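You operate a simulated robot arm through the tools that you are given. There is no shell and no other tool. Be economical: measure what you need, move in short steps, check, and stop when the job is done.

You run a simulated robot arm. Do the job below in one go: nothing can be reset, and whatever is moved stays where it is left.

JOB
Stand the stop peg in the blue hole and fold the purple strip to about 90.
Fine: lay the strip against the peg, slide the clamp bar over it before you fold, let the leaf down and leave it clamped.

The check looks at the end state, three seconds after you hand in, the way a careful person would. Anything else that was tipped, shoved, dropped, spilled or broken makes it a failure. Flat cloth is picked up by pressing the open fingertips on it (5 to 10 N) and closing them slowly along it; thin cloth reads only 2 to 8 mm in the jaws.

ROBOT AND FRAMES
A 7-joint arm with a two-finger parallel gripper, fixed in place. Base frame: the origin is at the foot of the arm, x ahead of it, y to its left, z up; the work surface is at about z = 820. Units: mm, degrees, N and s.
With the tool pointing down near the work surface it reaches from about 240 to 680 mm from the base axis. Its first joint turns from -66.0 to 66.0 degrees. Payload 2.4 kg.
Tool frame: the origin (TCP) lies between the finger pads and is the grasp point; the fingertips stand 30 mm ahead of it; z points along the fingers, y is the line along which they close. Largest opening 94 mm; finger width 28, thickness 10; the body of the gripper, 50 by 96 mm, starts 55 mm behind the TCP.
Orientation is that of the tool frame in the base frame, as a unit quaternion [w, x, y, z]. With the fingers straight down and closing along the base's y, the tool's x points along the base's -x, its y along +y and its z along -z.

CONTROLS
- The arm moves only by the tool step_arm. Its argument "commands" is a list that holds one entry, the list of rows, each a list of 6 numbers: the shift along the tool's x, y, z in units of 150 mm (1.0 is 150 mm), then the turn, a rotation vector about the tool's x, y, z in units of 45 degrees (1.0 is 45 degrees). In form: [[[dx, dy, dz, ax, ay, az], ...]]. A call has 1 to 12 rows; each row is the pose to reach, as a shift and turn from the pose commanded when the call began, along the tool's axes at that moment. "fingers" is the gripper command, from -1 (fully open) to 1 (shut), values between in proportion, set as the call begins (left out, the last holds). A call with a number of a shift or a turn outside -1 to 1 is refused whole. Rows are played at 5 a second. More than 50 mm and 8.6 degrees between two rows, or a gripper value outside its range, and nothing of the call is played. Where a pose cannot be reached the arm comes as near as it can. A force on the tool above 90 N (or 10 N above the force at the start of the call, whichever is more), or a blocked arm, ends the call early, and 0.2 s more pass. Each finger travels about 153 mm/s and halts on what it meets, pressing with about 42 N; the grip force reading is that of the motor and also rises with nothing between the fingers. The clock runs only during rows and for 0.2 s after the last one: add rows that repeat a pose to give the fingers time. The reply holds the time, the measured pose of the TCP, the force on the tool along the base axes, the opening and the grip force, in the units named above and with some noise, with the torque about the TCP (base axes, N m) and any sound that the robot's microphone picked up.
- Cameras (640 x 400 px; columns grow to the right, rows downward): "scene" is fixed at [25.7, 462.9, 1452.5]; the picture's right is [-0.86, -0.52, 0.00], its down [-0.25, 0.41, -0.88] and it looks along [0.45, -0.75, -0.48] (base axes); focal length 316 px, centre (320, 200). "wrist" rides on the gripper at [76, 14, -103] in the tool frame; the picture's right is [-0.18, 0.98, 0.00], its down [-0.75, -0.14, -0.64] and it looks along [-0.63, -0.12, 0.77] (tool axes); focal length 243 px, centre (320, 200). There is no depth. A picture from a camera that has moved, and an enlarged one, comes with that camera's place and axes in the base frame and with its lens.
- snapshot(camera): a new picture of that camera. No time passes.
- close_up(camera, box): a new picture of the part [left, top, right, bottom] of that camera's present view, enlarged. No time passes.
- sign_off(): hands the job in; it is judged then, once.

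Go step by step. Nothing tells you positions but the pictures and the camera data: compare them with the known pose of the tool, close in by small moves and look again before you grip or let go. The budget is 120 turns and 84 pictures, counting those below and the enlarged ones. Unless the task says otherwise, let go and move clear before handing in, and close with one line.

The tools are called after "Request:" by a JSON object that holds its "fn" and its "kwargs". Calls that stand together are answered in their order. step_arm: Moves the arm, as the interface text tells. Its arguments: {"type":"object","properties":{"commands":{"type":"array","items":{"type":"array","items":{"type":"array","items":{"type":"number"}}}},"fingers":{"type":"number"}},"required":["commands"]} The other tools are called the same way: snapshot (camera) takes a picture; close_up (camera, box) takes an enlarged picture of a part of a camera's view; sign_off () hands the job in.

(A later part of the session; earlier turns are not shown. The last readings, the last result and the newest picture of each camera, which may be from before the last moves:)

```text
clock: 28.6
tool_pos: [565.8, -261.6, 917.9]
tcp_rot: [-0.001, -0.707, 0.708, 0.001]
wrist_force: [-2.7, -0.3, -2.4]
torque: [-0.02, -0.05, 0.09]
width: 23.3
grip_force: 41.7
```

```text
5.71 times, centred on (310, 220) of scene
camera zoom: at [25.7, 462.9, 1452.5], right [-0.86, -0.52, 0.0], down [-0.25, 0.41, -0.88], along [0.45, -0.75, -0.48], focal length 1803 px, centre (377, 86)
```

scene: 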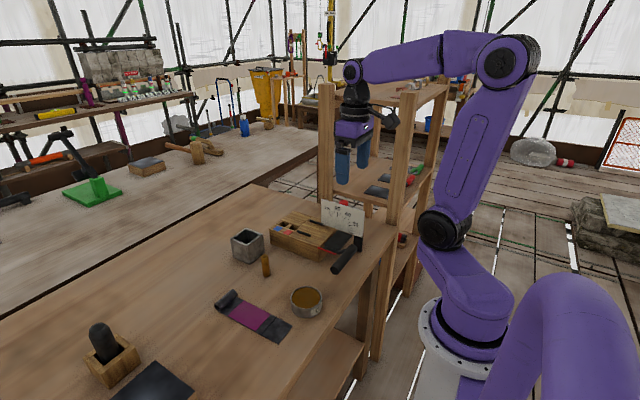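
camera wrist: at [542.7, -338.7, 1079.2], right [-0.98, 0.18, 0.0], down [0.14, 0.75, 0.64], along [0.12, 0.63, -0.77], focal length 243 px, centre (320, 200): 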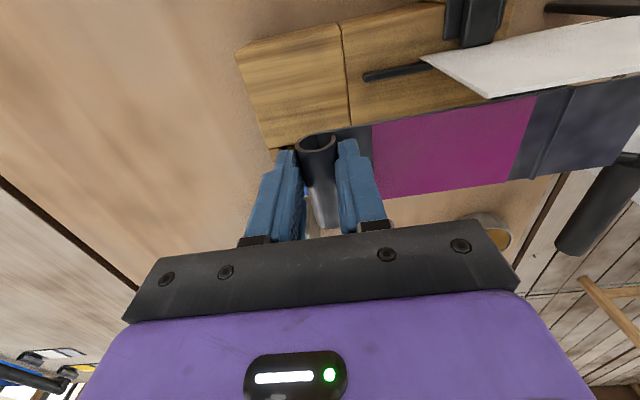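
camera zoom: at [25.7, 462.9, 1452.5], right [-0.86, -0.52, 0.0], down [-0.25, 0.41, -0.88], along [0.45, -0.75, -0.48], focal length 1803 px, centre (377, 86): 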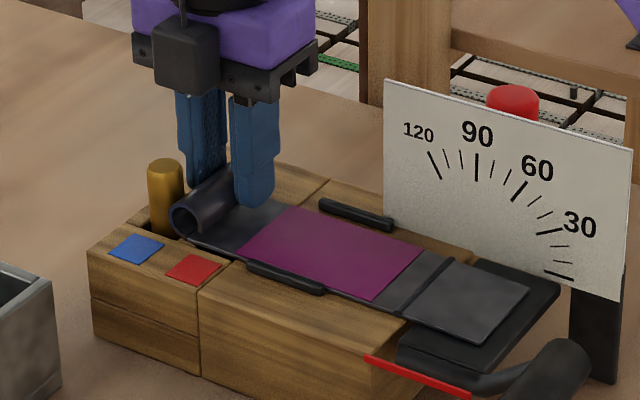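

Request:
{"fn": "step_arm", "kwargs": {"commands": [[[0, -0.01, 0, 0, 0, 0], [0, -0.02, 0, 0, 0, 0], [0, -0.02, 0, 0, 0, 0]]]}}

Request:
{"fn": "close_up", "kwargs": {"camera": "scene", "box": [280, 200, 340, 250]}}

```text
clock: 29.4
tool_pos: [566.4, -263.2, 917.2]
tcp_rot: [0.001, 0.707, -0.707, -0.002]
wrist_force: [-20.6, -4.8, -0.3]
torque: [-0.11, 0.52, 0.59]
width: 23.4
grip_force: 42.3
```

```text
8.00 times, centred on (310, 225) of scene
camera zoom: at [25.2, 462.8, 1452.6], right [-0.86, -0.52, 0.0], down [-0.25, 0.41, -0.88], along [0.45, -0.75, -0.48], focal length 2524 px, centre (400, 0)
```

zoom: 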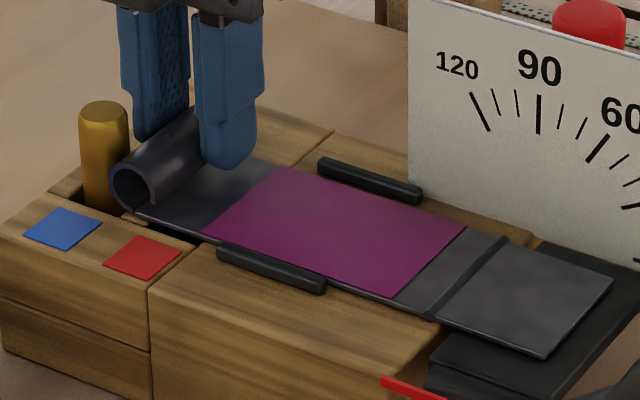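

Firm contact with the peg (20 N). Relaxing the push by ~2 mm, then releasing and lifting straight up.

Request:
{"fn": "step_arm", "kwargs": {"commands": [[[0, 0.012, 0, 0, 0, 0], [0, 0.012, 0, 0, 0, 0]]]}}

Request:
{"fn": "step_arm", "kwargs": {"commands": [[[0, 0, 0, 0, 0, 0], [0, 0, 0, 0, 0, 0], [0, 0, 0, 0, 0, 0]]], "fingers": 0.2}}

Request:
{"fn": "step_arm", "kwargs": {"commands": [[[0, 0, -0.2, 0, 0, 0], [0, 0, -0.5, 0, 0, 0], [0, 0, -0.8, 0, 0, 0], [0, 0, -0.8, 0, 0, 0]]]}}

Request:
{"fn": "snapshot", "kwargs": {"camera": "wrist"}}

Request:
{"fn": "close_up", "kwargs": {"camera": "scene", "box": [270, 190, 370, 265]}}

```text
clock: 30.0
tool_pos: [564.2, -261.6, 917.8]
tcp_rot: [-0.001, -0.707, 0.707, 0.002]
wrist_force: [-17.3, -1.9, -3.8]
torque: [-0.13, 0.48, 0.52]
width: 23.6
grip_force: 42.4
```

```text
clock: 30.8
tool_pos: [567.4, -260.3, 918.7]
tcp_rot: [-0.001, 0.707, -0.707, 0.001]
wrist_force: [0.4, 0.6, -0.2]
torque: [-0.04, 0.0, 0.05]
width: 37.5
grip_force: 0.0
```

```text
clock: 31.8
tool_pos: [567.0, -260.1, 1038.1]
tcp_rot: [0.001, 0.707, -0.707, 0.0]
wrist_force: [0.0, -0.4, 0.2]
torque: [0.03, 0.01, -0.03]
width: 37.7
grip_force: 0.0
```

```text
39 pictures are left
camera wrist: at [552.1, -337.8, 1140.9], right [-0.98, 0.18, 0.0], down [0.14, 0.75, 0.64], along [0.12, 0.63, -0.77], focal length 243 px, centre (320, 200)
```

wrist: 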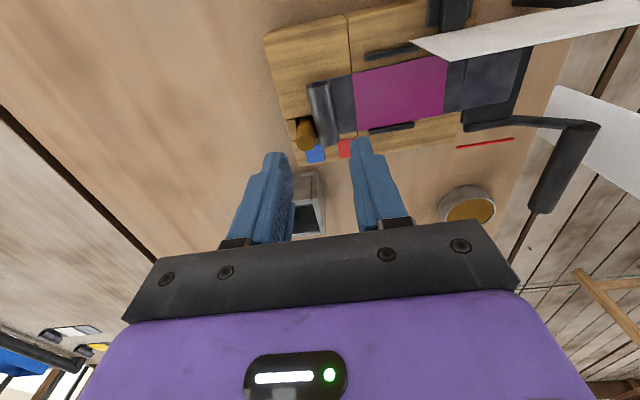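

```text
5.33 times, centred on (320, 228) of scene
camera zoom: at [25.7, 462.9, 1452.5], right [-0.86, -0.52, 0.0], down [-0.25, 0.41, -0.88], along [0.45, -0.75, -0.48], focal length 1682 px, centre (320, 53)
```

zoom: 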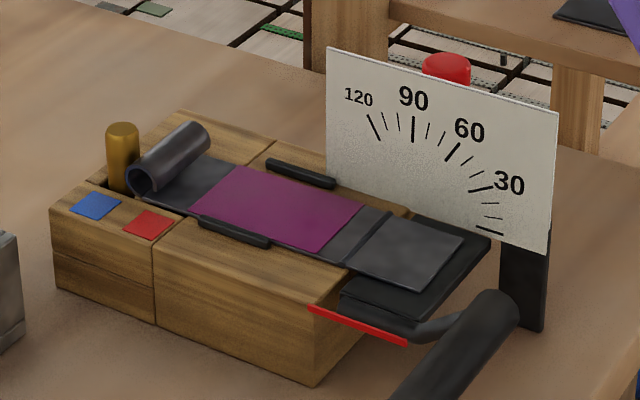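

Strip lies against the peg, score line at the protractor centre. Now to view the clamp bar and its red knob.

Request:
{"fn": "step_arm", "kwargs": {"commands": [[[0.2, 0.195, -0.03, 0, 0, 0], [0.4, 0.39, -0.03, 0, 0, 0], [0.6, 0.585, -0.03, 0, 0, 0], [0.8, 0.78, -0.03, 0, 0, 0], [0.8, 0.78, -0.03, 0, 0, 0]]]}}

Request:
{"fn": "snapshot", "kwargs": {"camera": "wrist"}}

```text
clock: 33.0
tool_pos: [449.0, -382.4, 1042.6]
tcp_rot: [0.0, 0.707, -0.707, 0.0]
wrist_force: [-0.3, -0.1, -0.9]
torque: [-0.03, 0.01, 0.02]
width: 37.4
grip_force: 0.0
```

```text
37 pictures are left
camera wrist: at [435.0, -457.7, 1145.5], right [-0.98, 0.18, 0.0], down [0.14, 0.75, 0.64], along [0.12, 0.63, -0.77], focal length 243 px, centre (320, 200)
```

wrist: 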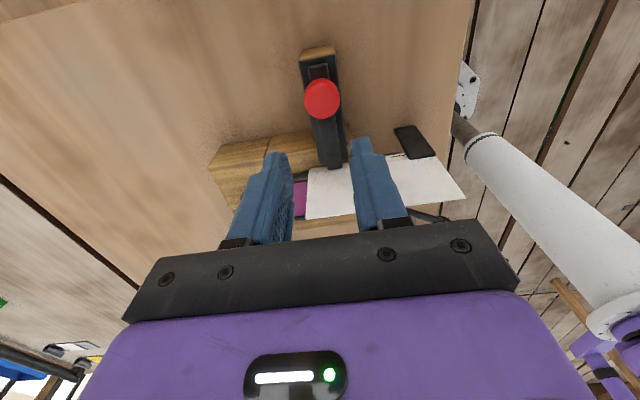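

Request:
{"fn": "close_up", "kwargs": {"camera": "wrist", "box": [240, 30, 440, 230]}}

```text
2.00 times, centred on (340, 130) of wrist
camera zoom: at [435.0, -457.7, 1145.5], right [-0.98, 0.18, 0.0], down [0.14, 0.75, 0.64], along [0.12, 0.63, -0.77], focal length 485 px, centre (280, 340)
```

zoom: 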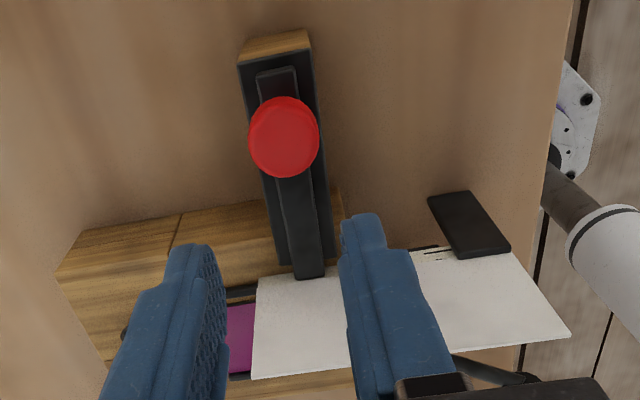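

The bar lies at y −408…−293 under the card's lower edge; knob at (447,−388), Ø33. I'll push the knob from its −y side with closed fingers: lower a bit, step back, then come down behind it.

Request:
{"fn": "step_arm", "kwargs": {"commands": [[[0, 0.01, 0.22, 0, 0, 0], [0, 0.01, 0.45, 0, 0, 0], [0.12, 0.01, 0.45, 0, 0, 0], [0.26, 0.01, 0.45, 0, 0, 0], [0.26, 0.01, 0.45, 0, 0, 0]]], "fingers": 1}}

Request:
{"fn": "snapshot", "kwargs": {"camera": "wrist"}}

Request:
{"fn": "close_up", "kwargs": {"camera": "scene", "box": [280, 120, 420, 240]}}

```text
clock: 34.2
tool_pos: [448.1, -416.0, 973.9]
tcp_rot: [-0.001, 0.707, -0.707, -0.003]
wrist_force: [-17.5, 37.1, 7.0]
torque: [-4.89, -1.92, -2.27]
width: 0.0
grip_force: 33.0
```

```text
35 pictures are left
camera wrist: at [434.2, -492.2, 1076.6], right [-0.98, 0.18, 0.0], down [0.14, 0.75, 0.65], along [0.12, 0.63, -0.76], focal length 243 px, centre (320, 200)
```

wrist: 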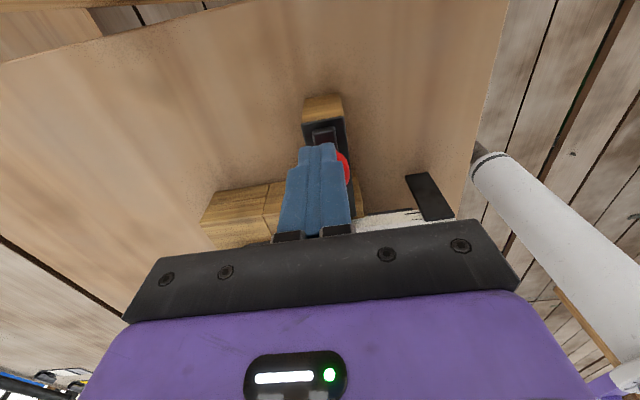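

```text
3.33 times, centred on (350, 180) of scene
camera zoom: at [25.0, 464.3, 1452.1], right [-0.86, -0.52, 0.0], down [-0.25, 0.41, -0.88], along [0.45, -0.75, -0.48], focal length 1052 px, centre (220, 267)
```

zoom: 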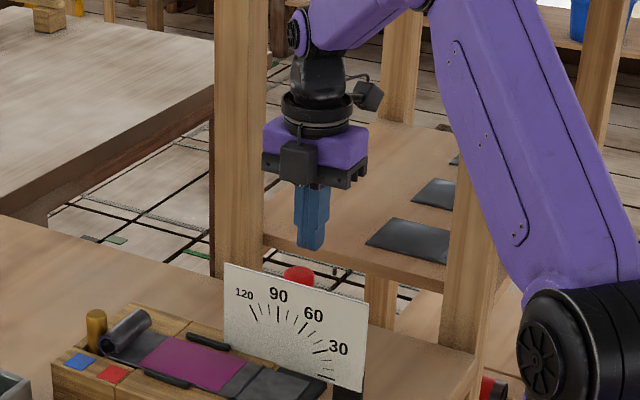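

I feel an unexpected side force (37 N, +y): something on the arm touches the rack. Backing off at once.

Request:
{"fn": "step_arm", "kwargs": {"commands": [[[-0.1, 0, -0.05, 0, 0, 0], [-0.2, 0, -0.1, 0, 0, 0], [-0.2, 0, -0.1, 0, 0, 0]]]}}

Request:
{"fn": "snapshot", "kwargs": {"camera": "scene"}}

```text
clock: 35.0
tool_pos: [447.8, -389.9, 991.1]
tcp_rot: [0.001, 0.707, -0.707, 0.001]
wrist_force: [0.1, -0.6, -0.1]
torque: [-0.03, -0.01, 0.01]
width: 0.1
grip_force: 33.0
```

```text
33 pictures are left
```

scene: 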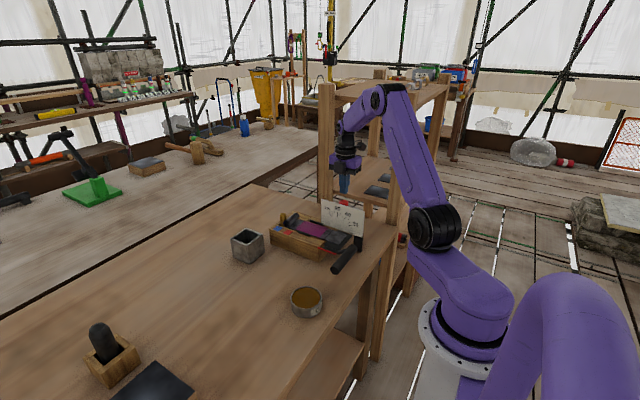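

The touch was by the wrist camera's back (y≈−516); the rack looks unmoved. I'll turn the wrist back to yaw 0 so the camera faces −x, and approach the knob that way.

Request:
{"fn": "step_arm", "kwargs": {"commands": [[[0, 0, -0.03, 0, 0, 0.166], [0, 0, -0.06, 0, 0, 0.333], [0, 0, -0.1, 0, 0, 0.5], [0, 0, -0.1, 0, 0, 0.666], [0, 0, -0.1, 0, 0, 0.833], [0, 0, -0.1, 0, 0, 1.0]]]}}

Request:
{"fn": "step_arm", "kwargs": {"commands": [[[0, 0, 0, 0, 0, 0.166], [0, 0, 0, 0, 0, 0.333], [0, 0, 0, 0, 0, 0.5], [0, 0, 0, 0, 0, 0.666], [0, 0, 0, 0, 0, 0.833], [0, 0, 0, 0, 0, 1.0], [0, 0, 0, 0, 0, 1.0]]]}}

Request:
{"fn": "step_arm", "kwargs": {"commands": [[[0, -0.1, 0.1, 0, 0, 0], [0, -0.2, 0.1, 0, 0, 0], [0, -0.2, 0.1, 0, 0, 0]]]}}

Request:
{"fn": "snapshot", "kwargs": {"camera": "wrist"}}

```text
clock: 36.4
tool_pos: [448.9, -390.0, 1005.5]
tcp_rot: [0.0, -0.381, 0.924, 0.0]
wrist_force: [0.4, 0.3, 0.5]
torque: [0.0, -0.01, 0.0]
width: 0.0
grip_force: 33.1
```

```text
clock: 38.0
tool_pos: [448.2, -391.1, 1004.9]
tcp_rot: [0.0, 0.0, 1.0, 0.0]
wrist_force: [0.5, -0.4, -0.4]
torque: [0.0, -0.02, -0.01]
width: 0.2
grip_force: 33.1
```

```text
clock: 38.8
tool_pos: [449.2, -421.1, 991.1]
tcp_rot: [0.0, 0.0, 1.0, 0.0]
wrist_force: [-0.2, 0.5, -0.1]
torque: [-0.02, -0.01, -0.01]
width: 0.1
grip_force: 33.3
```

```text
32 pictures are left
camera wrist: at [372.5, -406.5, 1093.2], right [0.18, 0.98, 0.0], down [0.75, -0.14, 0.64], along [0.63, -0.12, -0.77], focal length 243 px, centre (320, 200)
```

wrist: 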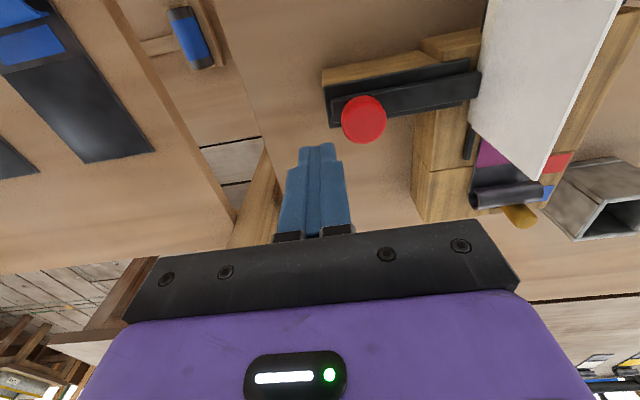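

Knob edge is at y≈−404.6, fingers just behind it. Descending to z≈933.

Request:
{"fn": "step_arm", "kwargs": {"commands": [[[0.015, 0, 0.13, 0, 0, 0], [0.015, 0, 0.26, 0, 0, 0], [0.015, 0, 0.39, 0, 0, 0], [0.015, 0, 0.39, 0, 0, 0]]]}}

Request:
{"fn": "step_arm", "kwargs": {"commands": [[[0, 0.05, 0, 0, 0, 0], [0, 0.1, 0, 0, 0, 0], [0, 0.15, 0, 0, 0, 0], [0, 0.2, 0, 0, 0, 0], [0, 0.2, 0, 0, 0, 0]]]}}

Request:
{"fn": "snapshot", "kwargs": {"camera": "wrist"}}

```text
clock: 39.8
tool_pos: [447.5, -419.9, 930.8]
tcp_rot: [0.001, 0.0, 1.0, -0.001]
wrist_force: [0.5, 0.4, -0.1]
torque: [0.0, 0.0, 0.02]
width: 0.0
grip_force: 32.7
```

```text
clock: 41.0
tool_pos: [447.2, -390.1, 930.1]
tcp_rot: [0.0, 0.0, 1.0, 0.0]
wrist_force: [0.5, -0.4, -0.4]
torque: [-0.02, 0.0, 0.02]
width: 0.0
grip_force: 33.0
```

```text
31 pictures are left
camera wrist: at [369.9, -376.0, 1033.6], right [0.18, 0.98, 0.0], down [0.75, -0.14, 0.64], along [0.63, -0.12, -0.77], focal length 243 px, centre (320, 200)
```

wrist: 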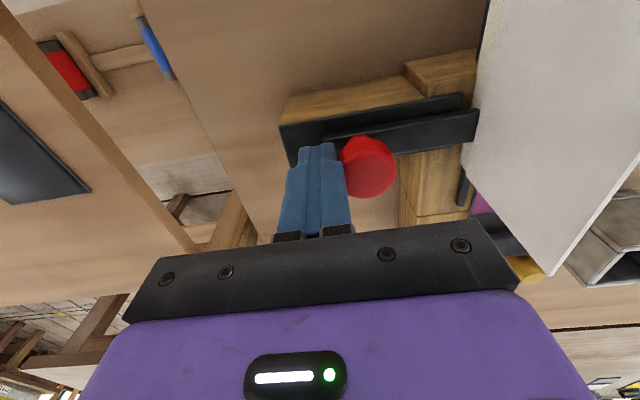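

The bar slides smoothly. Pushing on in steps.

Request:
{"fn": "step_arm", "kwargs": {"commands": [[[0, 0.04, 0, 0, 0, 0], [0, 0.08, 0, 0, 0, 0], [0, 0.12, 0, 0, 0, 0], [0, 0.16, 0, 0, 0, 0], [0, 0.2, 0, 0, 0, 0], [0, 0.2, 0, 0, 0, 0]]]}}

Request:
{"fn": "snapshot", "kwargs": {"camera": "wrist"}}

Request:
{"fn": "close_up", "kwargs": {"camera": "scene", "box": [280, 160, 370, 255]}}

```text
clock: 42.4
tool_pos: [446.8, -361.2, 931.6]
tcp_rot: [0.001, 0.0, 1.0, 0.001]
wrist_force: [-1.0, -1.8, 0.4]
torque: [-0.03, 0.03, 0.0]
width: 0.0
grip_force: 33.1
```

```text
30 pictures are left
camera wrist: at [369.8, -346.2, 1033.9], right [0.18, 0.98, 0.0], down [0.75, -0.14, 0.64], along [0.63, -0.12, -0.77], focal length 243 px, centre (320, 200)
```

wrist: 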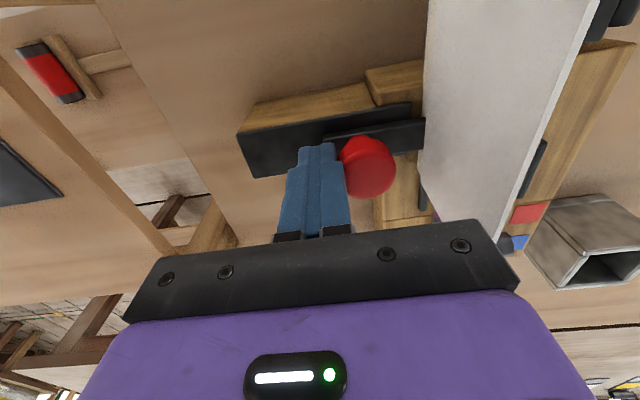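

```text
4.21 times, centred on (325, 208) of scene
camera zoom: at [25.7, 462.9, 1452.5], right [-0.86, -0.52, 0.0], down [-0.25, 0.41, -0.88], along [0.45, -0.75, -0.48], focal length 1328 px, centre (299, 168)
```

zoom: 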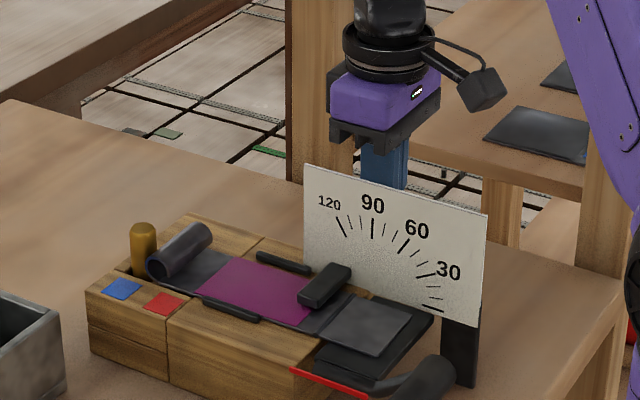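

Bar is passing under the card and over the strip just behind the score. A bit further to cross the strip fully.

Request:
{"fn": "step_arm", "kwargs": {"commands": [[[0, 0.03, 0, 0, 0, 0], [0, 0.06, 0, 0, 0, 0], [0, 0.09, 0, 0, 0, 0], [0, 0.11, 0, 0, 0, 0], [0, 0.11, 0, 0, 0, 0]]]}}

Request:
{"fn": "close_up", "kwargs": {"camera": "scene", "box": [280, 160, 370, 255]}}

Request:
{"fn": "snapshot", "kwargs": {"camera": "wrist"}}

```text
clock: 43.6
tool_pos: [445.7, -343.9, 931.7]
tcp_rot: [0.0, 0.0, 1.0, 0.0]
wrist_force: [-0.5, -0.6, -0.1]
torque: [-0.01, 0.0, -0.02]
width: 0.0
grip_force: 33.3
```

```text
4.21 times, centred on (325, 208) of scene
camera zoom: at [25.7, 462.9, 1452.5], right [-0.86, -0.52, 0.0], down [-0.25, 0.41, -0.88], along [0.45, -0.75, -0.48], focal length 1328 px, centre (299, 168)
```

zoom: 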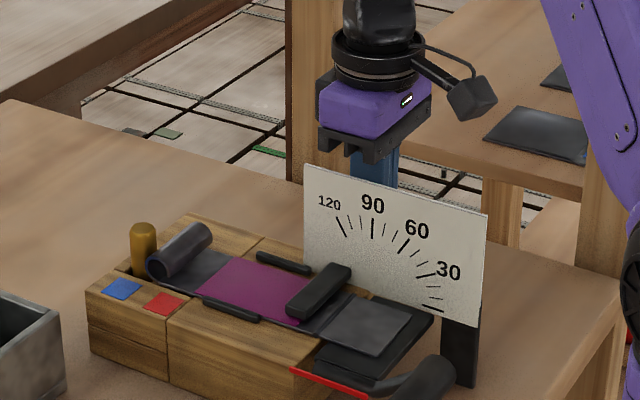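

```text
27 pictures are left
camera wrist: at [369.8, -329.6, 1034.3], right [0.18, 0.98, 0.0], down [0.75, -0.14, 0.64], along [0.63, -0.12, -0.77], focal length 243 px, centre (320, 200)
```

wrist: 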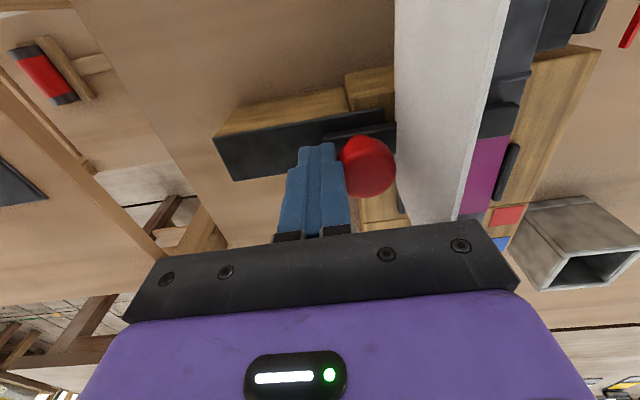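

Nearly all the way. Nudging a few mm more to find the end stop.

Request:
{"fn": "step_arm", "kwargs": {"commands": [[[0, 0.02, 0, 0, 0, 0], [0, 0.04, 0, 0, 0, 0], [0, 0.055, 0, 0, 0, 0], [0, 0.055, 0, 0, 0, 0]]]}}

Request:
{"fn": "close_up", "kwargs": {"camera": "scene", "box": [285, 190, 365, 260]}}

```text
clock: 44.6
tool_pos: [444.3, -334.8, 931.0]
tcp_rot: [0.0, 0.0, 1.0, 0.0]
wrist_force: [-1.0, -0.6, 0.6]
torque: [-0.04, -0.01, 0.05]
width: 0.0
grip_force: 33.1
```

```text
5.71 times, centred on (325, 225) of scene
camera zoom: at [25.7, 462.9, 1452.5], right [-0.86, -0.52, 0.0], down [-0.25, 0.41, -0.88], along [0.45, -0.75, -0.48], focal length 1803 px, centre (291, 57)
```

zoom: 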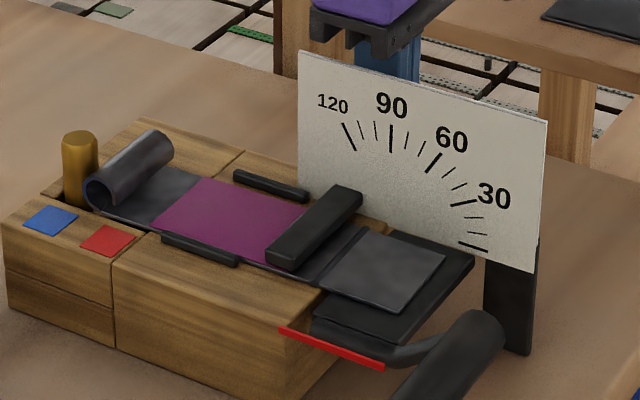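

Request:
{"fn": "step_arm", "kwargs": {"commands": [[[0, 0.02, 0, 0, 0, 0], [0, 0.04, 0, 0, 0, 0], [0, 0.06, 0, 0, 0, 0], [0, 0.06, 0, 0, 0, 0]]]}}

Request:
{"fn": "snapshot", "kwargs": {"camera": "wrist"}}

Request:
{"fn": "close_up", "kwargs": {"camera": "scene", "box": [285, 190, 365, 260]}}

```text
clock: 45.6
tool_pos: [445.1, -328.8, 931.4]
tcp_rot: [0.001, 0.001, 1.0, 0.0]
wrist_force: [-0.2, -9.5, -3.0]
torque: [-0.14, -0.02, 0.0]
width: 0.0
grip_force: 33.2
```

```text
25 pictures are left
camera wrist: at [369.1, -313.6, 1033.8], right [0.19, 0.98, 0.0], down [0.75, -0.14, 0.64], along [0.63, -0.12, -0.77], focal length 243 px, centre (320, 200)
```

wrist: 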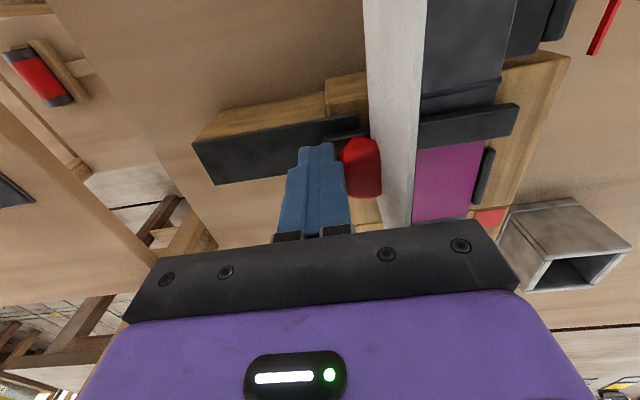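

```text
5.71 times, centred on (325, 225) of scene
camera zoom: at [25.7, 462.6, 1452.6], right [-0.86, -0.52, 0.0], down [-0.25, 0.41, -0.88], along [0.45, -0.75, -0.48], focal length 1803 px, centre (291, 57)
```

zoom: 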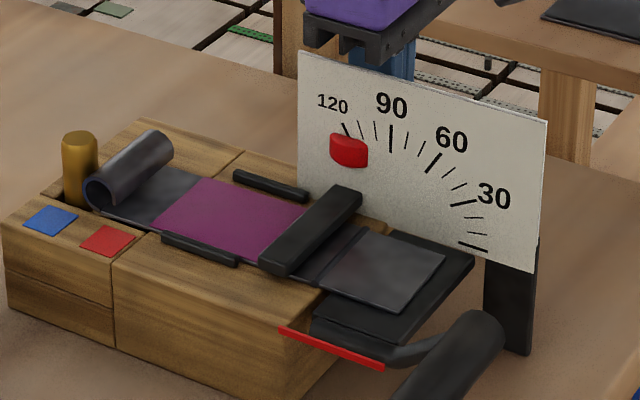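

The bar hit its end stop (≈10 N) and spans the whole strip behind the score line. Retreating up, then moving over the leaf handle.

Request:
{"fn": "step_arm", "kwargs": {"commands": [[[0, -0.1, 0, 0, 0, 0], [0, -0.1, -0.3, 0, 0, 0], [0, -0.1, -0.6, 0, 0, 0], [0, -0.1, -0.9, 0, 0, 0]]]}}

Request:
{"fn": "step_arm", "kwargs": {"commands": [[[0.17, 0.2, 0, 0, 0, -0.166], [0.34, 0.4, 0, 0, 0, -0.333], [0.51, 0.6, 0, 0, 0, -0.5], [0.68, 0.8, 0, 0, 0, -0.666], [0.85, 1.0, 0, 0, 0, -0.833], [0.85, 1.0, 0, 0, 0, -1.0], [0.85, 1.0, 0, 0, 0, -1.0]]], "fingers": -0.2}}

Request:
{"fn": "step_arm", "kwargs": {"commands": [[[-0.03, 0.03, 0, 0, 0, -0.166], [-0.06, 0.06, 0, 0, 0, -0.333], [-0.09, 0.09, 0, 0, 0, -0.5], [-0.12, 0.12, 0, 0, 0, -0.666], [-0.14, 0.14, 0, 0, 0, -0.833], [-0.16, 0.16, 0, 0, 0, -1.0], [-0.16, 0.16, 0, 0, 0, -1.0]]]}}

Request:
{"fn": "snapshot", "kwargs": {"camera": "wrist"}}

Request:
{"fn": "close_up", "kwargs": {"camera": "scene", "box": [280, 170, 400, 290]}}

```text
clock: 46.6
tool_pos: [446.9, -342.0, 1068.2]
tcp_rot: [0.001, -0.001, 1.0, 0.0]
wrist_force: [-0.2, 0.2, 0.6]
torque: [0.03, 0.0, -0.01]
width: 0.0
grip_force: 33.0
```

```text
clock: 48.2
tool_pos: [318.7, -191.6, 1066.3]
tcp_rot: [0.001, -0.384, 0.923, 0.0]
wrist_force: [-0.4, 0.3, 0.0]
torque: [0.02, 0.03, -0.02]
width: 56.3
grip_force: 0.0
```

```text
clock: 49.8
tool_pos: [319.6, -157.3, 1066.5]
tcp_rot: [-0.001, 0.708, -0.706, 0.0]
wrist_force: [0.3, 0.5, 0.4]
torque: [0.01, 0.01, -0.03]
width: 56.3
grip_force: 0.1
```

```text
23 pictures are left
camera wrist: at [304.3, -233.8, 1169.3], right [-0.98, 0.18, 0.0], down [0.14, 0.75, 0.64], along [0.12, 0.63, -0.77], focal length 243 px, centre (320, 200)
```

wrist: 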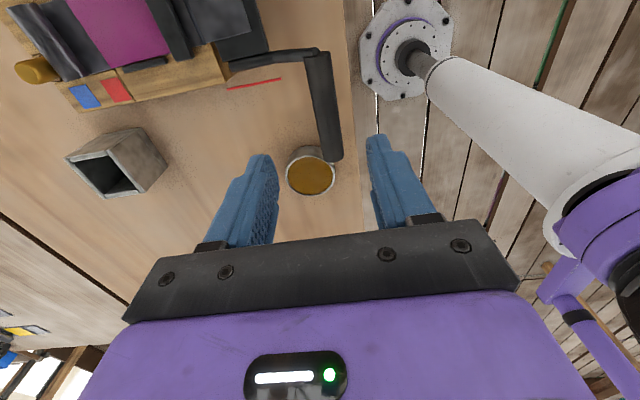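

```text
3.33 times, centred on (340, 230) of scene
camera zoom: at [25.7, 462.9, 1452.5], right [-0.86, -0.52, 0.0], down [-0.25, 0.41, -0.88], along [0.45, -0.75, -0.48], focal length 1052 px, centre (253, 100)
```

zoom: 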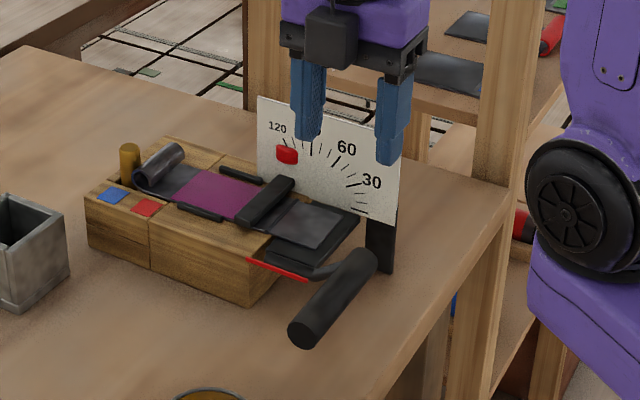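

Handle lies along y (−190…−90) at x≈317, z≈898. Descending above it to verify alignment.

Request:
{"fn": "step_arm", "kwargs": {"commands": [[[-0.05, 0.017, 0.25, 0, 0, 0], [-0.1, 0.017, 0.5, 0, 0, 0], [-0.147, 0.017, 0.7, 0, 0, 0], [-0.147, 0.017, 0.7, 0, 0, 0]]]}}

Request:
{"fn": "snapshot", "kwargs": {"camera": "wrist"}}

Request:
{"fn": "close_up", "kwargs": {"camera": "scene", "box": [310, 190, 400, 290]}}

```text
clock: 50.8
tool_pos: [316.2, -134.8, 962.0]
tcp_rot: [0.0, 0.707, -0.707, 0.0]
wrist_force: [-0.6, 0.1, -0.7]
torque: [0.01, -0.01, -0.02]
width: 56.3
grip_force: 0.1
```

```text
21 pictures are left
camera wrist: at [301.5, -211.3, 1065.0], right [-0.98, 0.18, 0.0], down [0.14, 0.75, 0.64], along [0.12, 0.63, -0.77], focal length 243 px, centre (320, 200)
```

wrist: 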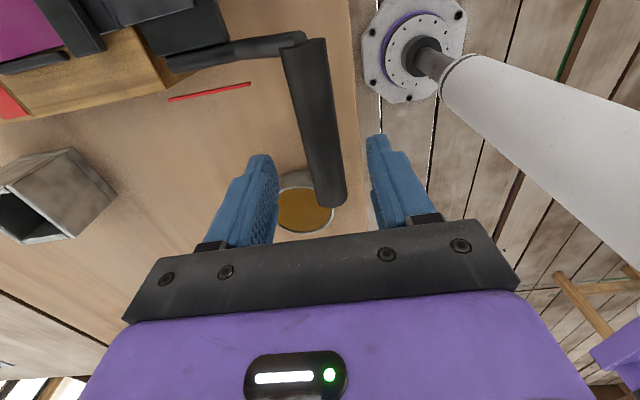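

```text
4.00 times, centred on (355, 240) of scene
camera zoom: at [25.7, 462.9, 1452.5], right [-0.86, -0.52, 0.0], down [-0.25, 0.41, -0.88], along [0.45, -0.75, -0.48], focal length 1262 px, centre (180, 40)
```

zoom: 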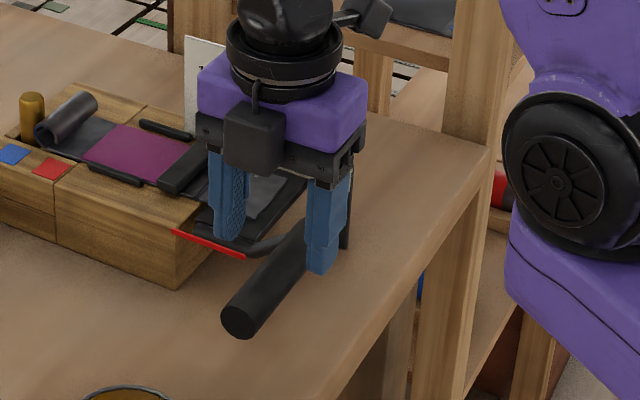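

Aligned. Descending around the handle and closing.

Request:
{"fn": "step_arm", "kwargs": {"commands": [[[0, 0, 0.14, 0, 0, 0], [0, 0, 0.28, 0, 0, 0], [0, 0, 0.41, 0, 0, 0], [0, 0, 0.41, 0, 0, 0]]]}}

Request:
{"fn": "step_arm", "kwargs": {"commands": [[[0, 0, 0, 0, 0, 0], [0, 0, 0, 0, 0, 0], [0, 0, 0, 0, 0, 0]]], "fingers": 1}}

Request:
{"fn": "close_up", "kwargs": {"camera": "scene", "box": [310, 190, 400, 290]}}

```text
clock: 51.8
tool_pos: [315.9, -135.6, 900.3]
tcp_rot: [0.0, -0.707, 0.707, 0.0]
wrist_force: [-1.0, -0.5, 0.2]
torque: [-0.01, 0.0, -0.01]
width: 56.3
grip_force: 0.0
```

```text
clock: 52.6
tool_pos: [316.4, -136.1, 900.2]
tcp_rot: [0.0, 0.708, -0.707, -0.001]
wrist_force: [-5.6, -3.4, -2.8]
torque: [0.05, 0.11, 0.06]
width: 30.1
grip_force: 44.3
```

```text
4.00 times, centred on (355, 240) of scene
camera zoom: at [25.6, 462.8, 1452.5], right [-0.86, -0.52, 0.0], down [-0.25, 0.41, -0.88], along [0.45, -0.75, -0.48], focal length 1262 px, centre (180, 40)
```

zoom: 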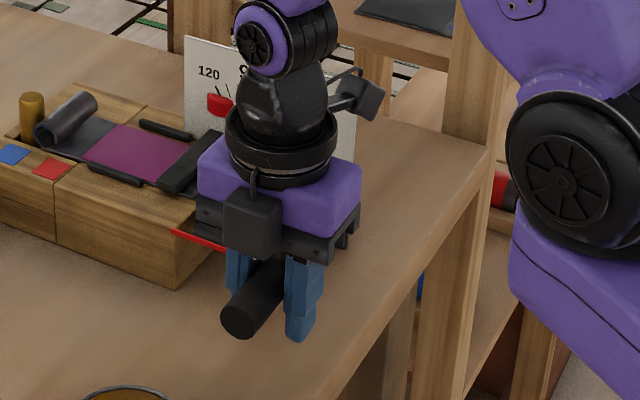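

Handle gripped (30 mm). Lifting it along the arc about the hinge at (418, 879), first to ~45°.

Request:
{"fn": "step_arm", "kwargs": {"commands": [[[0, -0.022, -0.088, 0, 0, 0], [0, -0.056, -0.173, 0, 0, 0], [0, -0.1, -0.251, 0, 0, 0], [0, -0.155, -0.324, 0, 0, 0], [0, -0.218, -0.389, 0, 0, 0], [0, -0.289, -0.445, 0, 0, 0], [0, -0.289, -0.445, 0, 0, 0]]]}}

Request:
{"fn": "close_up", "kwargs": {"camera": "scene", "box": [280, 170, 400, 280]}}

```text
clock: 54.2
tool_pos: [357.6, -134.5, 967.3]
tcp_rot: [0.0, 0.707, -0.707, -0.003]
wrist_force: [-18.7, 7.1, 14.3]
torque: [0.01, 0.33, 0.06]
width: 30.0
grip_force: 45.6
```

```text
3.64 times, centred on (340, 225) of scene
camera zoom: at [25.0, 463.2, 1452.4], right [-0.86, -0.52, 0.0], down [-0.25, 0.41, -0.88], along [0.45, -0.75, -0.48], focal length 1147 px, centre (247, 109)
```

zoom: 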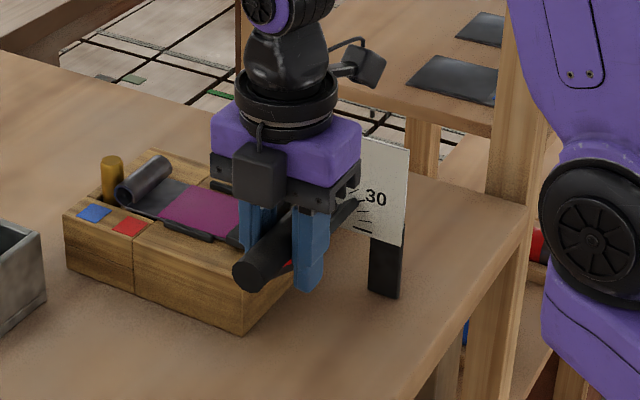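

Folding is under way at ~45° with modest forces. Continuing to ~80°.

Request:
{"fn": "step_arm", "kwargs": {"commands": [[[0, -0.075, -0.06, 0, 0, 0], [0, -0.155, -0.1, 0, 0, 0], [0, -0.243, -0.125, 0, 0, 0], [0, -0.332, -0.138, 0, 0, 0], [0, -0.42, -0.14, 0, 0, 0], [0, -0.42, -0.14, 0, 0, 0]]]}}

Request:
{"fn": "close_up", "kwargs": {"camera": "scene", "box": [260, 150, 400, 280]}}

Request:
{"fn": "snapshot", "kwargs": {"camera": "wrist"}}

```text
clock: 55.6
tool_pos: [422.7, -136.0, 988.6]
tcp_rot: [0.0, -0.707, 0.707, -0.001]
wrist_force: [-6.0, 0.7, 3.8]
torque: [-0.21, 0.44, 0.05]
width: 30.1
grip_force: 45.9
```

```text
3.08 times, centred on (330, 215) of scene
camera zoom: at [25.5, 463.0, 1452.5], right [-0.86, -0.52, 0.0], down [-0.25, 0.41, -0.88], along [0.45, -0.75, -0.48], focal length 971 px, centre (289, 154)
```

zoom: 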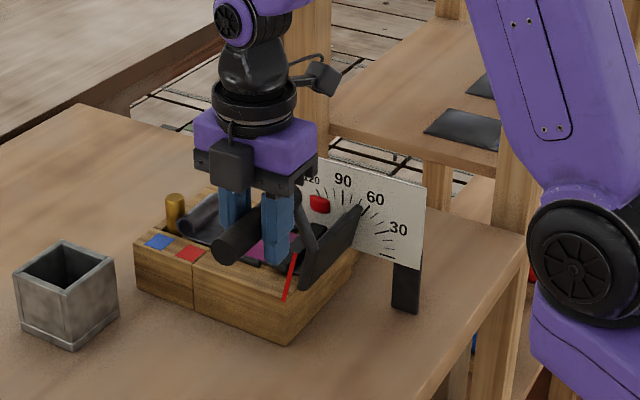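

```text
16 pictures are left
camera wrist: at [408.0, -212.2, 1090.7], right [-0.98, 0.18, 0.0], down [0.14, 0.75, 0.64], along [0.12, 0.63, -0.77], focal length 243 px, centre (320, 200)
```

wrist: 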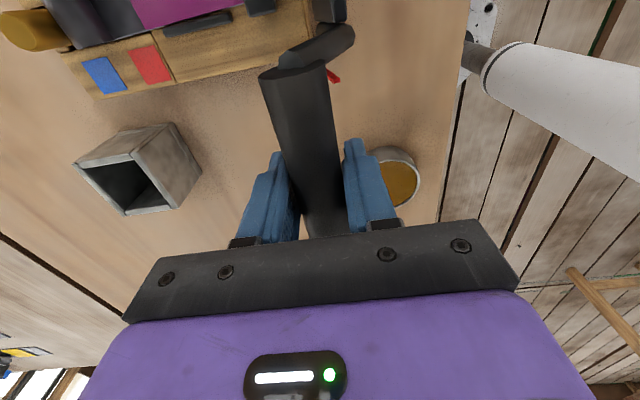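

Pointer reads ≈79°. Continuing to ≈92° on the pointer.

Request:
{"fn": "step_arm", "kwargs": {"commands": [[[0, -0.045, 0.004, 0, 0, 0], [0, -0.09, 0.01, 0, 0, 0], [0, -0.135, 0.02, 0, 0, 0], [0, -0.155, 0.026, 0, 0, 0], [0, -0.155, 0.026, 0, 0, 0]]]}}

Request:
{"fn": "close_up", "kwargs": {"camera": "scene", "box": [270, 180, 370, 270]}}

```text
clock: 56.8
tool_pos: [446.1, -135.6, 984.6]
tcp_rot: [0.0, -0.707, 0.707, 0.0]
wrist_force: [-3.8, -1.3, 3.2]
torque: [0.14, 0.44, 0.03]
width: 30.1
grip_force: 45.0
```

```text
4.44 times, centred on (320, 225) of scene
camera zoom: at [25.5, 462.9, 1452.5], right [-0.86, -0.52, 0.0], down [-0.25, 0.41, -0.88], along [0.45, -0.75, -0.48], focal length 1402 px, centre (320, 89)
```

zoom: 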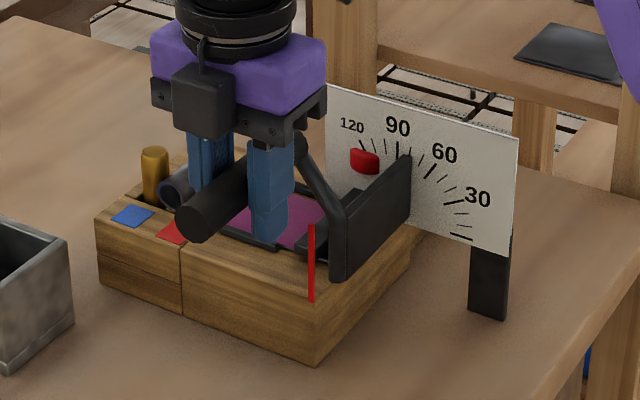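

Pointer is vertical: 90°. Now letting the leaf down along the same arc, then I'll check for springback.

Request:
{"fn": "step_arm", "kwargs": {"commands": [[[0, 0.065, -0.016, 0, 0, 0], [0, 0.155, -0.026, 0, 0, 0], [0, 0.243, -0.024, 0, 0, 0], [0, 0.332, -0.011, 0, 0, 0], [0, 0.42, 0.014, 0, 0, 0], [0, 0.5, 0.054, 0, 0, 0], [0, 0.575, 0.114, 0, 0, 0], [0, 0.646, 0.17, 0, 0, 0], [0, 0.709, 0.235, 0, 0, 0], [0, 0.764, 0.308, 0, 0, 0], [0, 0.808, 0.386, 0, 0, 0], [0, 0.842, 0.471, 0, 0, 0]]]}}

Request:
{"fn": "step_arm", "kwargs": {"commands": [[[0, 0.012, 0.044, 0, 0, 0], [0, 0.022, 0.084, 0, 0, 0], [0, 0.022, 0.084, 0, 0, 0]]]}}

Request:
{"fn": "close_up", "kwargs": {"camera": "scene", "box": [275, 180, 375, 270]}}

```text
clock: 59.4
tool_pos: [318.6, -135.7, 913.1]
tcp_rot: [0.0, 0.707, -0.707, 0.0]
wrist_force: [3.0, 3.3, 1.8]
torque: [0.17, -0.39, -0.06]
width: 30.1
grip_force: 44.9
```

```text
clock: 60.2
tool_pos: [315.2, -136.0, 900.1]
tcp_rot: [0.001, 0.708, -0.706, -0.001]
wrist_force: [-3.4, 5.7, -0.3]
torque: [-0.16, -0.15, -0.03]
width: 29.9
grip_force: 45.6
```

```text
4.44 times, centred on (325, 225) of scene
camera zoom: at [25.6, 463.1, 1452.5], right [-0.86, -0.52, 0.0], down [-0.25, 0.41, -0.88], along [0.45, -0.75, -0.48], focal length 1402 px, centre (298, 89)
```

zoom: 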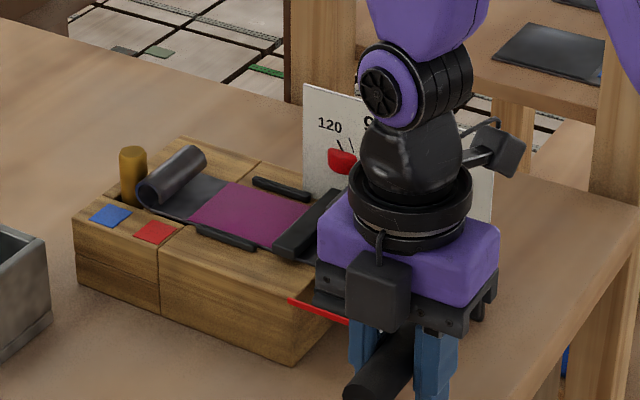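

Leaf is down. Opening and lifting clear to see the flange angle.

Request:
{"fn": "step_arm", "kwargs": {"commands": [[[0, 0, 0, 0, 0, 0], [0, 0, 0, 0, 0, 0], [0, 0, -0.2, 0, 0, 0], [0, 0, -0.5, 0, 0, 0], [0, 0, -0.8, 0, 0, 0], [-0.2, 0, -1.0, 0, 0, 0], [-0.5, 0, -1.0, 0, 0, 0], [-0.8, 0, -1.0, 0, 0, 0]]], "fingers": -0.2}}

Request:
{"fn": "close_up", "kwargs": {"camera": "scene", "box": [275, 190, 375, 270]}}

```text
clock: 62.0
tool_pos: [315.5, -14.9, 1050.3]
tcp_rot: [-0.001, -0.707, 0.707, 0.0]
wrist_force: [0.3, -0.2, 0.3]
torque: [0.02, -0.01, -0.01]
width: 56.5
grip_force: 0.0
```

```text
5.00 times, centred on (325, 230) of scene
camera zoom: at [25.7, 462.9, 1452.5], right [-0.86, -0.52, 0.0], down [-0.25, 0.41, -0.88], along [0.45, -0.75, -0.48], focal length 1577 px, centre (295, 50)
```

zoom: 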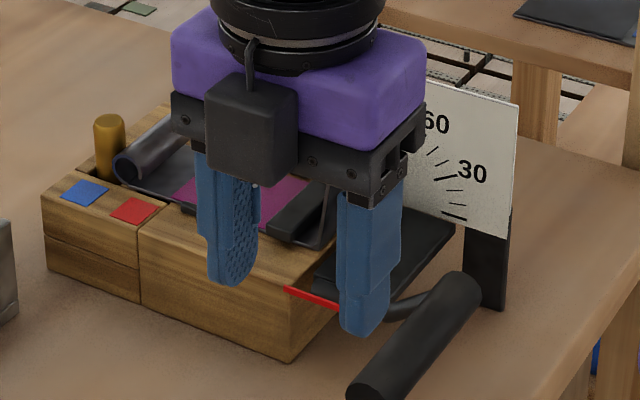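

Request:
{"fn": "step_arm", "kwargs": {"commands": [[[0, -0.25, 0, 0, 0, 0], [0, -0.5, 0, 0, 0, 0], [0, -0.8, 0, 0, 0, 0], [0, -1.0, 0, 0, 0, 0], [0, -1.0, 0, 0, 0, 0]]]}}

Request:
{"fn": "close_up", "kwargs": {"camera": "scene", "box": [275, 190, 375, 270]}}

```text
clock: 63.2
tool_pos: [466.9, -16.2, 1050.0]
tcp_rot: [0.001, -0.707, 0.707, 0.0]
wrist_force: [-0.2, 0.4, -0.3]
torque: [-0.01, -0.03, 0.02]
width: 56.5
grip_force: 0.1
```

```text
5.00 times, centred on (325, 230) of scene
camera zoom: at [25.7, 462.9, 1452.5], right [-0.86, -0.52, 0.0], down [-0.25, 0.41, -0.88], along [0.45, -0.75, -0.48], focal length 1577 px, centre (295, 50)
```

zoom: 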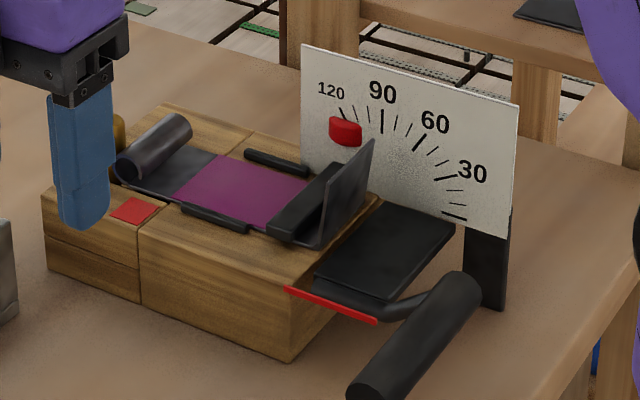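

Request:
{"fn": "close_up", "kwargs": {"camera": "scene", "box": [325, 205, 355, 245]}}

```text
10.00 times, centred on (340, 225) of scene
camera zoom: at [25.7, 462.9, 1452.5], right [-0.86, -0.52, 0.0], down [-0.25, 0.41, -0.88], along [0.45, -0.75, -0.48], focal length 3155 px, centre (120, -50)
```

zoom: 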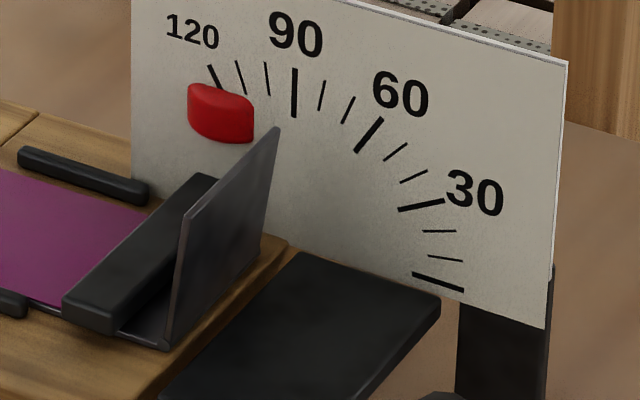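

Flange measures ≈83–84°: springback of ~6–7°. I'll go back to the handle and fold to ≈97° on the pointer.

Request:
{"fn": "step_arm", "kwargs": {"commands": [[[0, 0.25, 0, 0, 0, 0], [0, 0.5, 0, 0, 0, 0], [0, 0.75, 0, 0, 0, 0], [0, 1.0, 0, 0, 0, 0], [0.25, 1.0, 0, 0, 0, 0], [0.5, 1.0, 0, 0, 0, 0], [0.8, 1.0, 0, 0, 0, 0], [0.8, 1.0, 0.25, 0, 0, 0], [0.8, 1.0, 0.5, 0, 0, 0], [0.8, 1.0, 0.75, 0, 0, 0], [0.8, 1.0, 1.0, 0, 0, 0], [0.8, 1.0, 1.0, 0, 0, 0]]]}}

Request:
{"fn": "step_arm", "kwargs": {"commands": [[[0, 0, 0, 0, 0, 0], [0, 0, 0, 0, 0, 0], [0, 0, 0, 0, 0, 0]]], "fingers": 1}}

```text
clock: 65.8
tool_pos: [315.9, -136.1, 899.7]
tcp_rot: [0.0, 0.707, -0.707, 0.0]
wrist_force: [-0.1, -0.3, 0.5]
torque: [-0.01, 0.0, -0.01]
width: 56.3
grip_force: 0.1
```

```text
clock: 66.6
tool_pos: [315.0, -136.2, 900.1]
tcp_rot: [0.0, -0.707, 0.707, 0.002]
wrist_force: [-10.0, -3.7, -2.9]
torque: [0.1, 0.17, 0.09]
width: 30.1
grip_force: 45.0
```

Request:
{"fn": "step_arm", "kwargs": {"commands": [[[0, -0.022, -0.088, 0, 0, 0], [0, -0.056, -0.173, 0, 0, 0], [0, -0.1, -0.251, 0, 0, 0], [0, -0.155, -0.324, 0, 0, 0], [0, -0.218, -0.389, 0, 0, 0], [0, -0.289, -0.45, 0, 0, 0], [0, -0.364, -0.505, 0, 0, 0], [0, -0.444, -0.545, 0, 0, 0], [0, -0.532, -0.57, 0, 0, 0], [0, -0.621, -0.583, 0, 0, 0], [0, -0.709, -0.585, 0, 0, 0], [0, -0.799, -0.575, 0, 0, 0]]]}}

Request:
{"fn": "step_arm", "kwargs": {"commands": [[[0, -0.045, 0.01, 0, 0, 0], [0, -0.09, 0.022, 0, 0, 0], [0, -0.13, 0.036, 0, 0, 0], [0, -0.149, 0.043, 0, 0, 0], [0, -0.149, 0.043, 0, 0, 0]]]}}

Request:
{"fn": "close_up", "kwargs": {"camera": "scene", "box": [270, 180, 370, 270]}}

```text
clock: 69.2
tool_pos: [437.1, -135.7, 987.9]
tcp_rot: [0.0, 0.707, -0.707, 0.0]
wrist_force: [-5.7, 2.4, 3.4]
torque: [0.03, 0.5, -0.01]
width: 30.1
grip_force: 45.3
```

```text
clock: 70.4
tool_pos: [457.4, -135.1, 980.6]
tcp_rot: [0.0, -0.707, 0.708, 0.0]
wrist_force: [-5.6, 3.6, -1.1]
torque: [0.16, 0.45, -0.02]
width: 30.0
grip_force: 45.3
```

```text
4.44 times, centred on (320, 225) of scene
camera zoom: at [25.5, 463.0, 1452.5], right [-0.86, -0.52, 0.0], down [-0.25, 0.41, -0.88], along [0.45, -0.75, -0.48], focal length 1402 px, centre (320, 89)
```

zoom: 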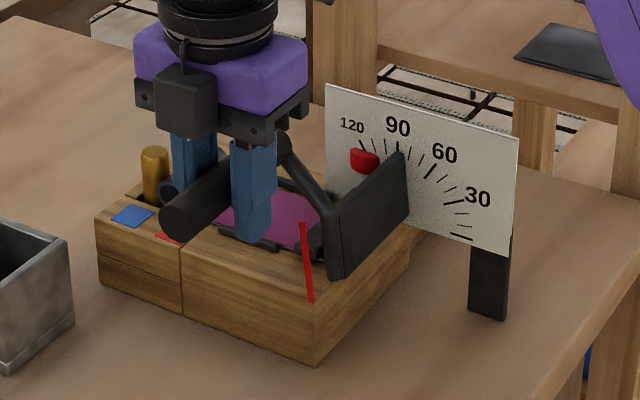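

Pointer ≈97°. Letting the leaf down again along the arc.

Request:
{"fn": "step_arm", "kwargs": {"commands": [[[0, 0.084, -0.027, 0, 0, 0], [0, 0.149, -0.043, 0, 0, 0], [0, 0.239, -0.053, 0, 0, 0], [0, 0.327, -0.051, 0, 0, 0], [0, 0.416, -0.038, 0, 0, 0], [0, 0.504, -0.013, 0, 0, 0], [0, 0.584, 0.027, 0, 0, 0], [0, 0.659, 0.087, 0, 0, 0], [0, 0.73, 0.143, 0, 0, 0], [0, 0.793, 0.208, 0, 0, 0], [0, 0.848, 0.281, 0, 0, 0], [0, 0.892, 0.359, 0, 0, 0]]]}}

Request:
{"fn": "step_arm", "kwargs": {"commands": [[[0, 0.034, 0.085, 0, 0, 0], [0, 0.05, 0.14, 0, 0, 0], [0, 0.056, 0.171, 0, 0, 0], [0, 0.056, 0.171, 0, 0, 0]]]}}

Request:
{"fn": "step_arm", "kwargs": {"commands": [[[0, 0, 0, 0, 0, 0], [0, 0, 0, 0, 0, 0], [0, 0, -0.2, 0, 0, 0], [0, 0, -0.5, 0, 0, 0], [0, 0, -0.8, 0, 0, 0], [-0.2, 0, -1.0, 0, 0, 0], [-0.5, 0, -1.0, 0, 0, 0], [-0.8, 0, -1.0, 0, 0, 0], [-0.8, -0.3, -1.0, 0, 0, 0], [-0.8, -0.6, -1.0, 0, 0, 0], [-0.8, -0.9, -1.0, 0, 0, 0], [-0.8, -1.0, -1.0, 0, 0, 0]]], "fingers": -0.2}}

Request:
{"fn": "close_up", "kwargs": {"camera": "scene", "box": [325, 205, 355, 245]}}

```text
clock: 73.0
tool_pos: [324.2, -135.2, 926.5]
tcp_rot: [0.001, -0.707, 0.707, 0.0]
wrist_force: [4.3, -2.9, 2.8]
torque: [0.16, -0.44, 0.02]
width: 30.1
grip_force: 45.0
```

```text
clock: 74.0
tool_pos: [314.3, -135.5, 900.6]
tcp_rot: [0.0, -0.707, 0.707, 0.001]
wrist_force: [-2.1, -4.4, 0.7]
torque: [-0.28, -0.19, 0.06]
width: 30.2
grip_force: 45.9
```

```text
clock: 76.6
tool_pos: [465.8, -16.0, 1051.3]
tcp_rot: [0.001, -0.707, 0.707, 0.0]
wrist_force: [0.3, 1.8, -1.1]
torque: [-0.01, 0.0, -0.01]
width: 56.3
grip_force: 0.1
```

```text
10.00 times, centred on (340, 225) of scene
camera zoom: at [25.7, 462.9, 1452.5], right [-0.86, -0.52, 0.0], down [-0.25, 0.41, -0.88], along [0.45, -0.75, -0.48], focal length 3155 px, centre (120, -50)
```

zoom: 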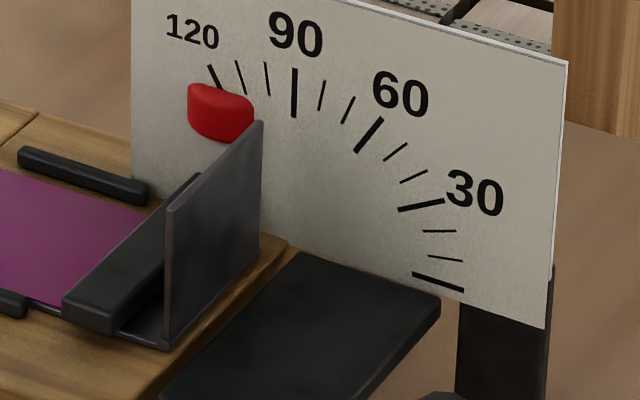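

The flange is now vertical (≈90°), leaf down, bar still across the strip. A last look at the whole scene.

Request:
{"fn": "snapshot", "kwargs": {"camera": "scene"}}

Request:
{"fn": "snapshot", "kwargs": {"camera": "wrist"}}

```text
8 pictures are left
```

scene: 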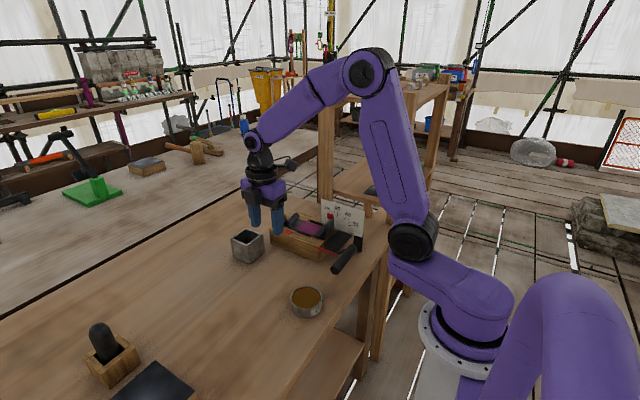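

```text
7 pictures are left
camera wrist: at [451.0, -91.9, 1153.6], right [-0.98, 0.18, 0.0], down [0.14, 0.75, 0.64], along [0.12, 0.63, -0.77], focal length 243 px, centre (320, 200)
```

wrist: 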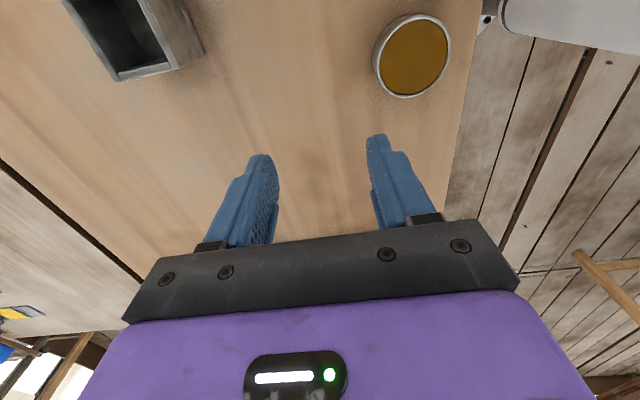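

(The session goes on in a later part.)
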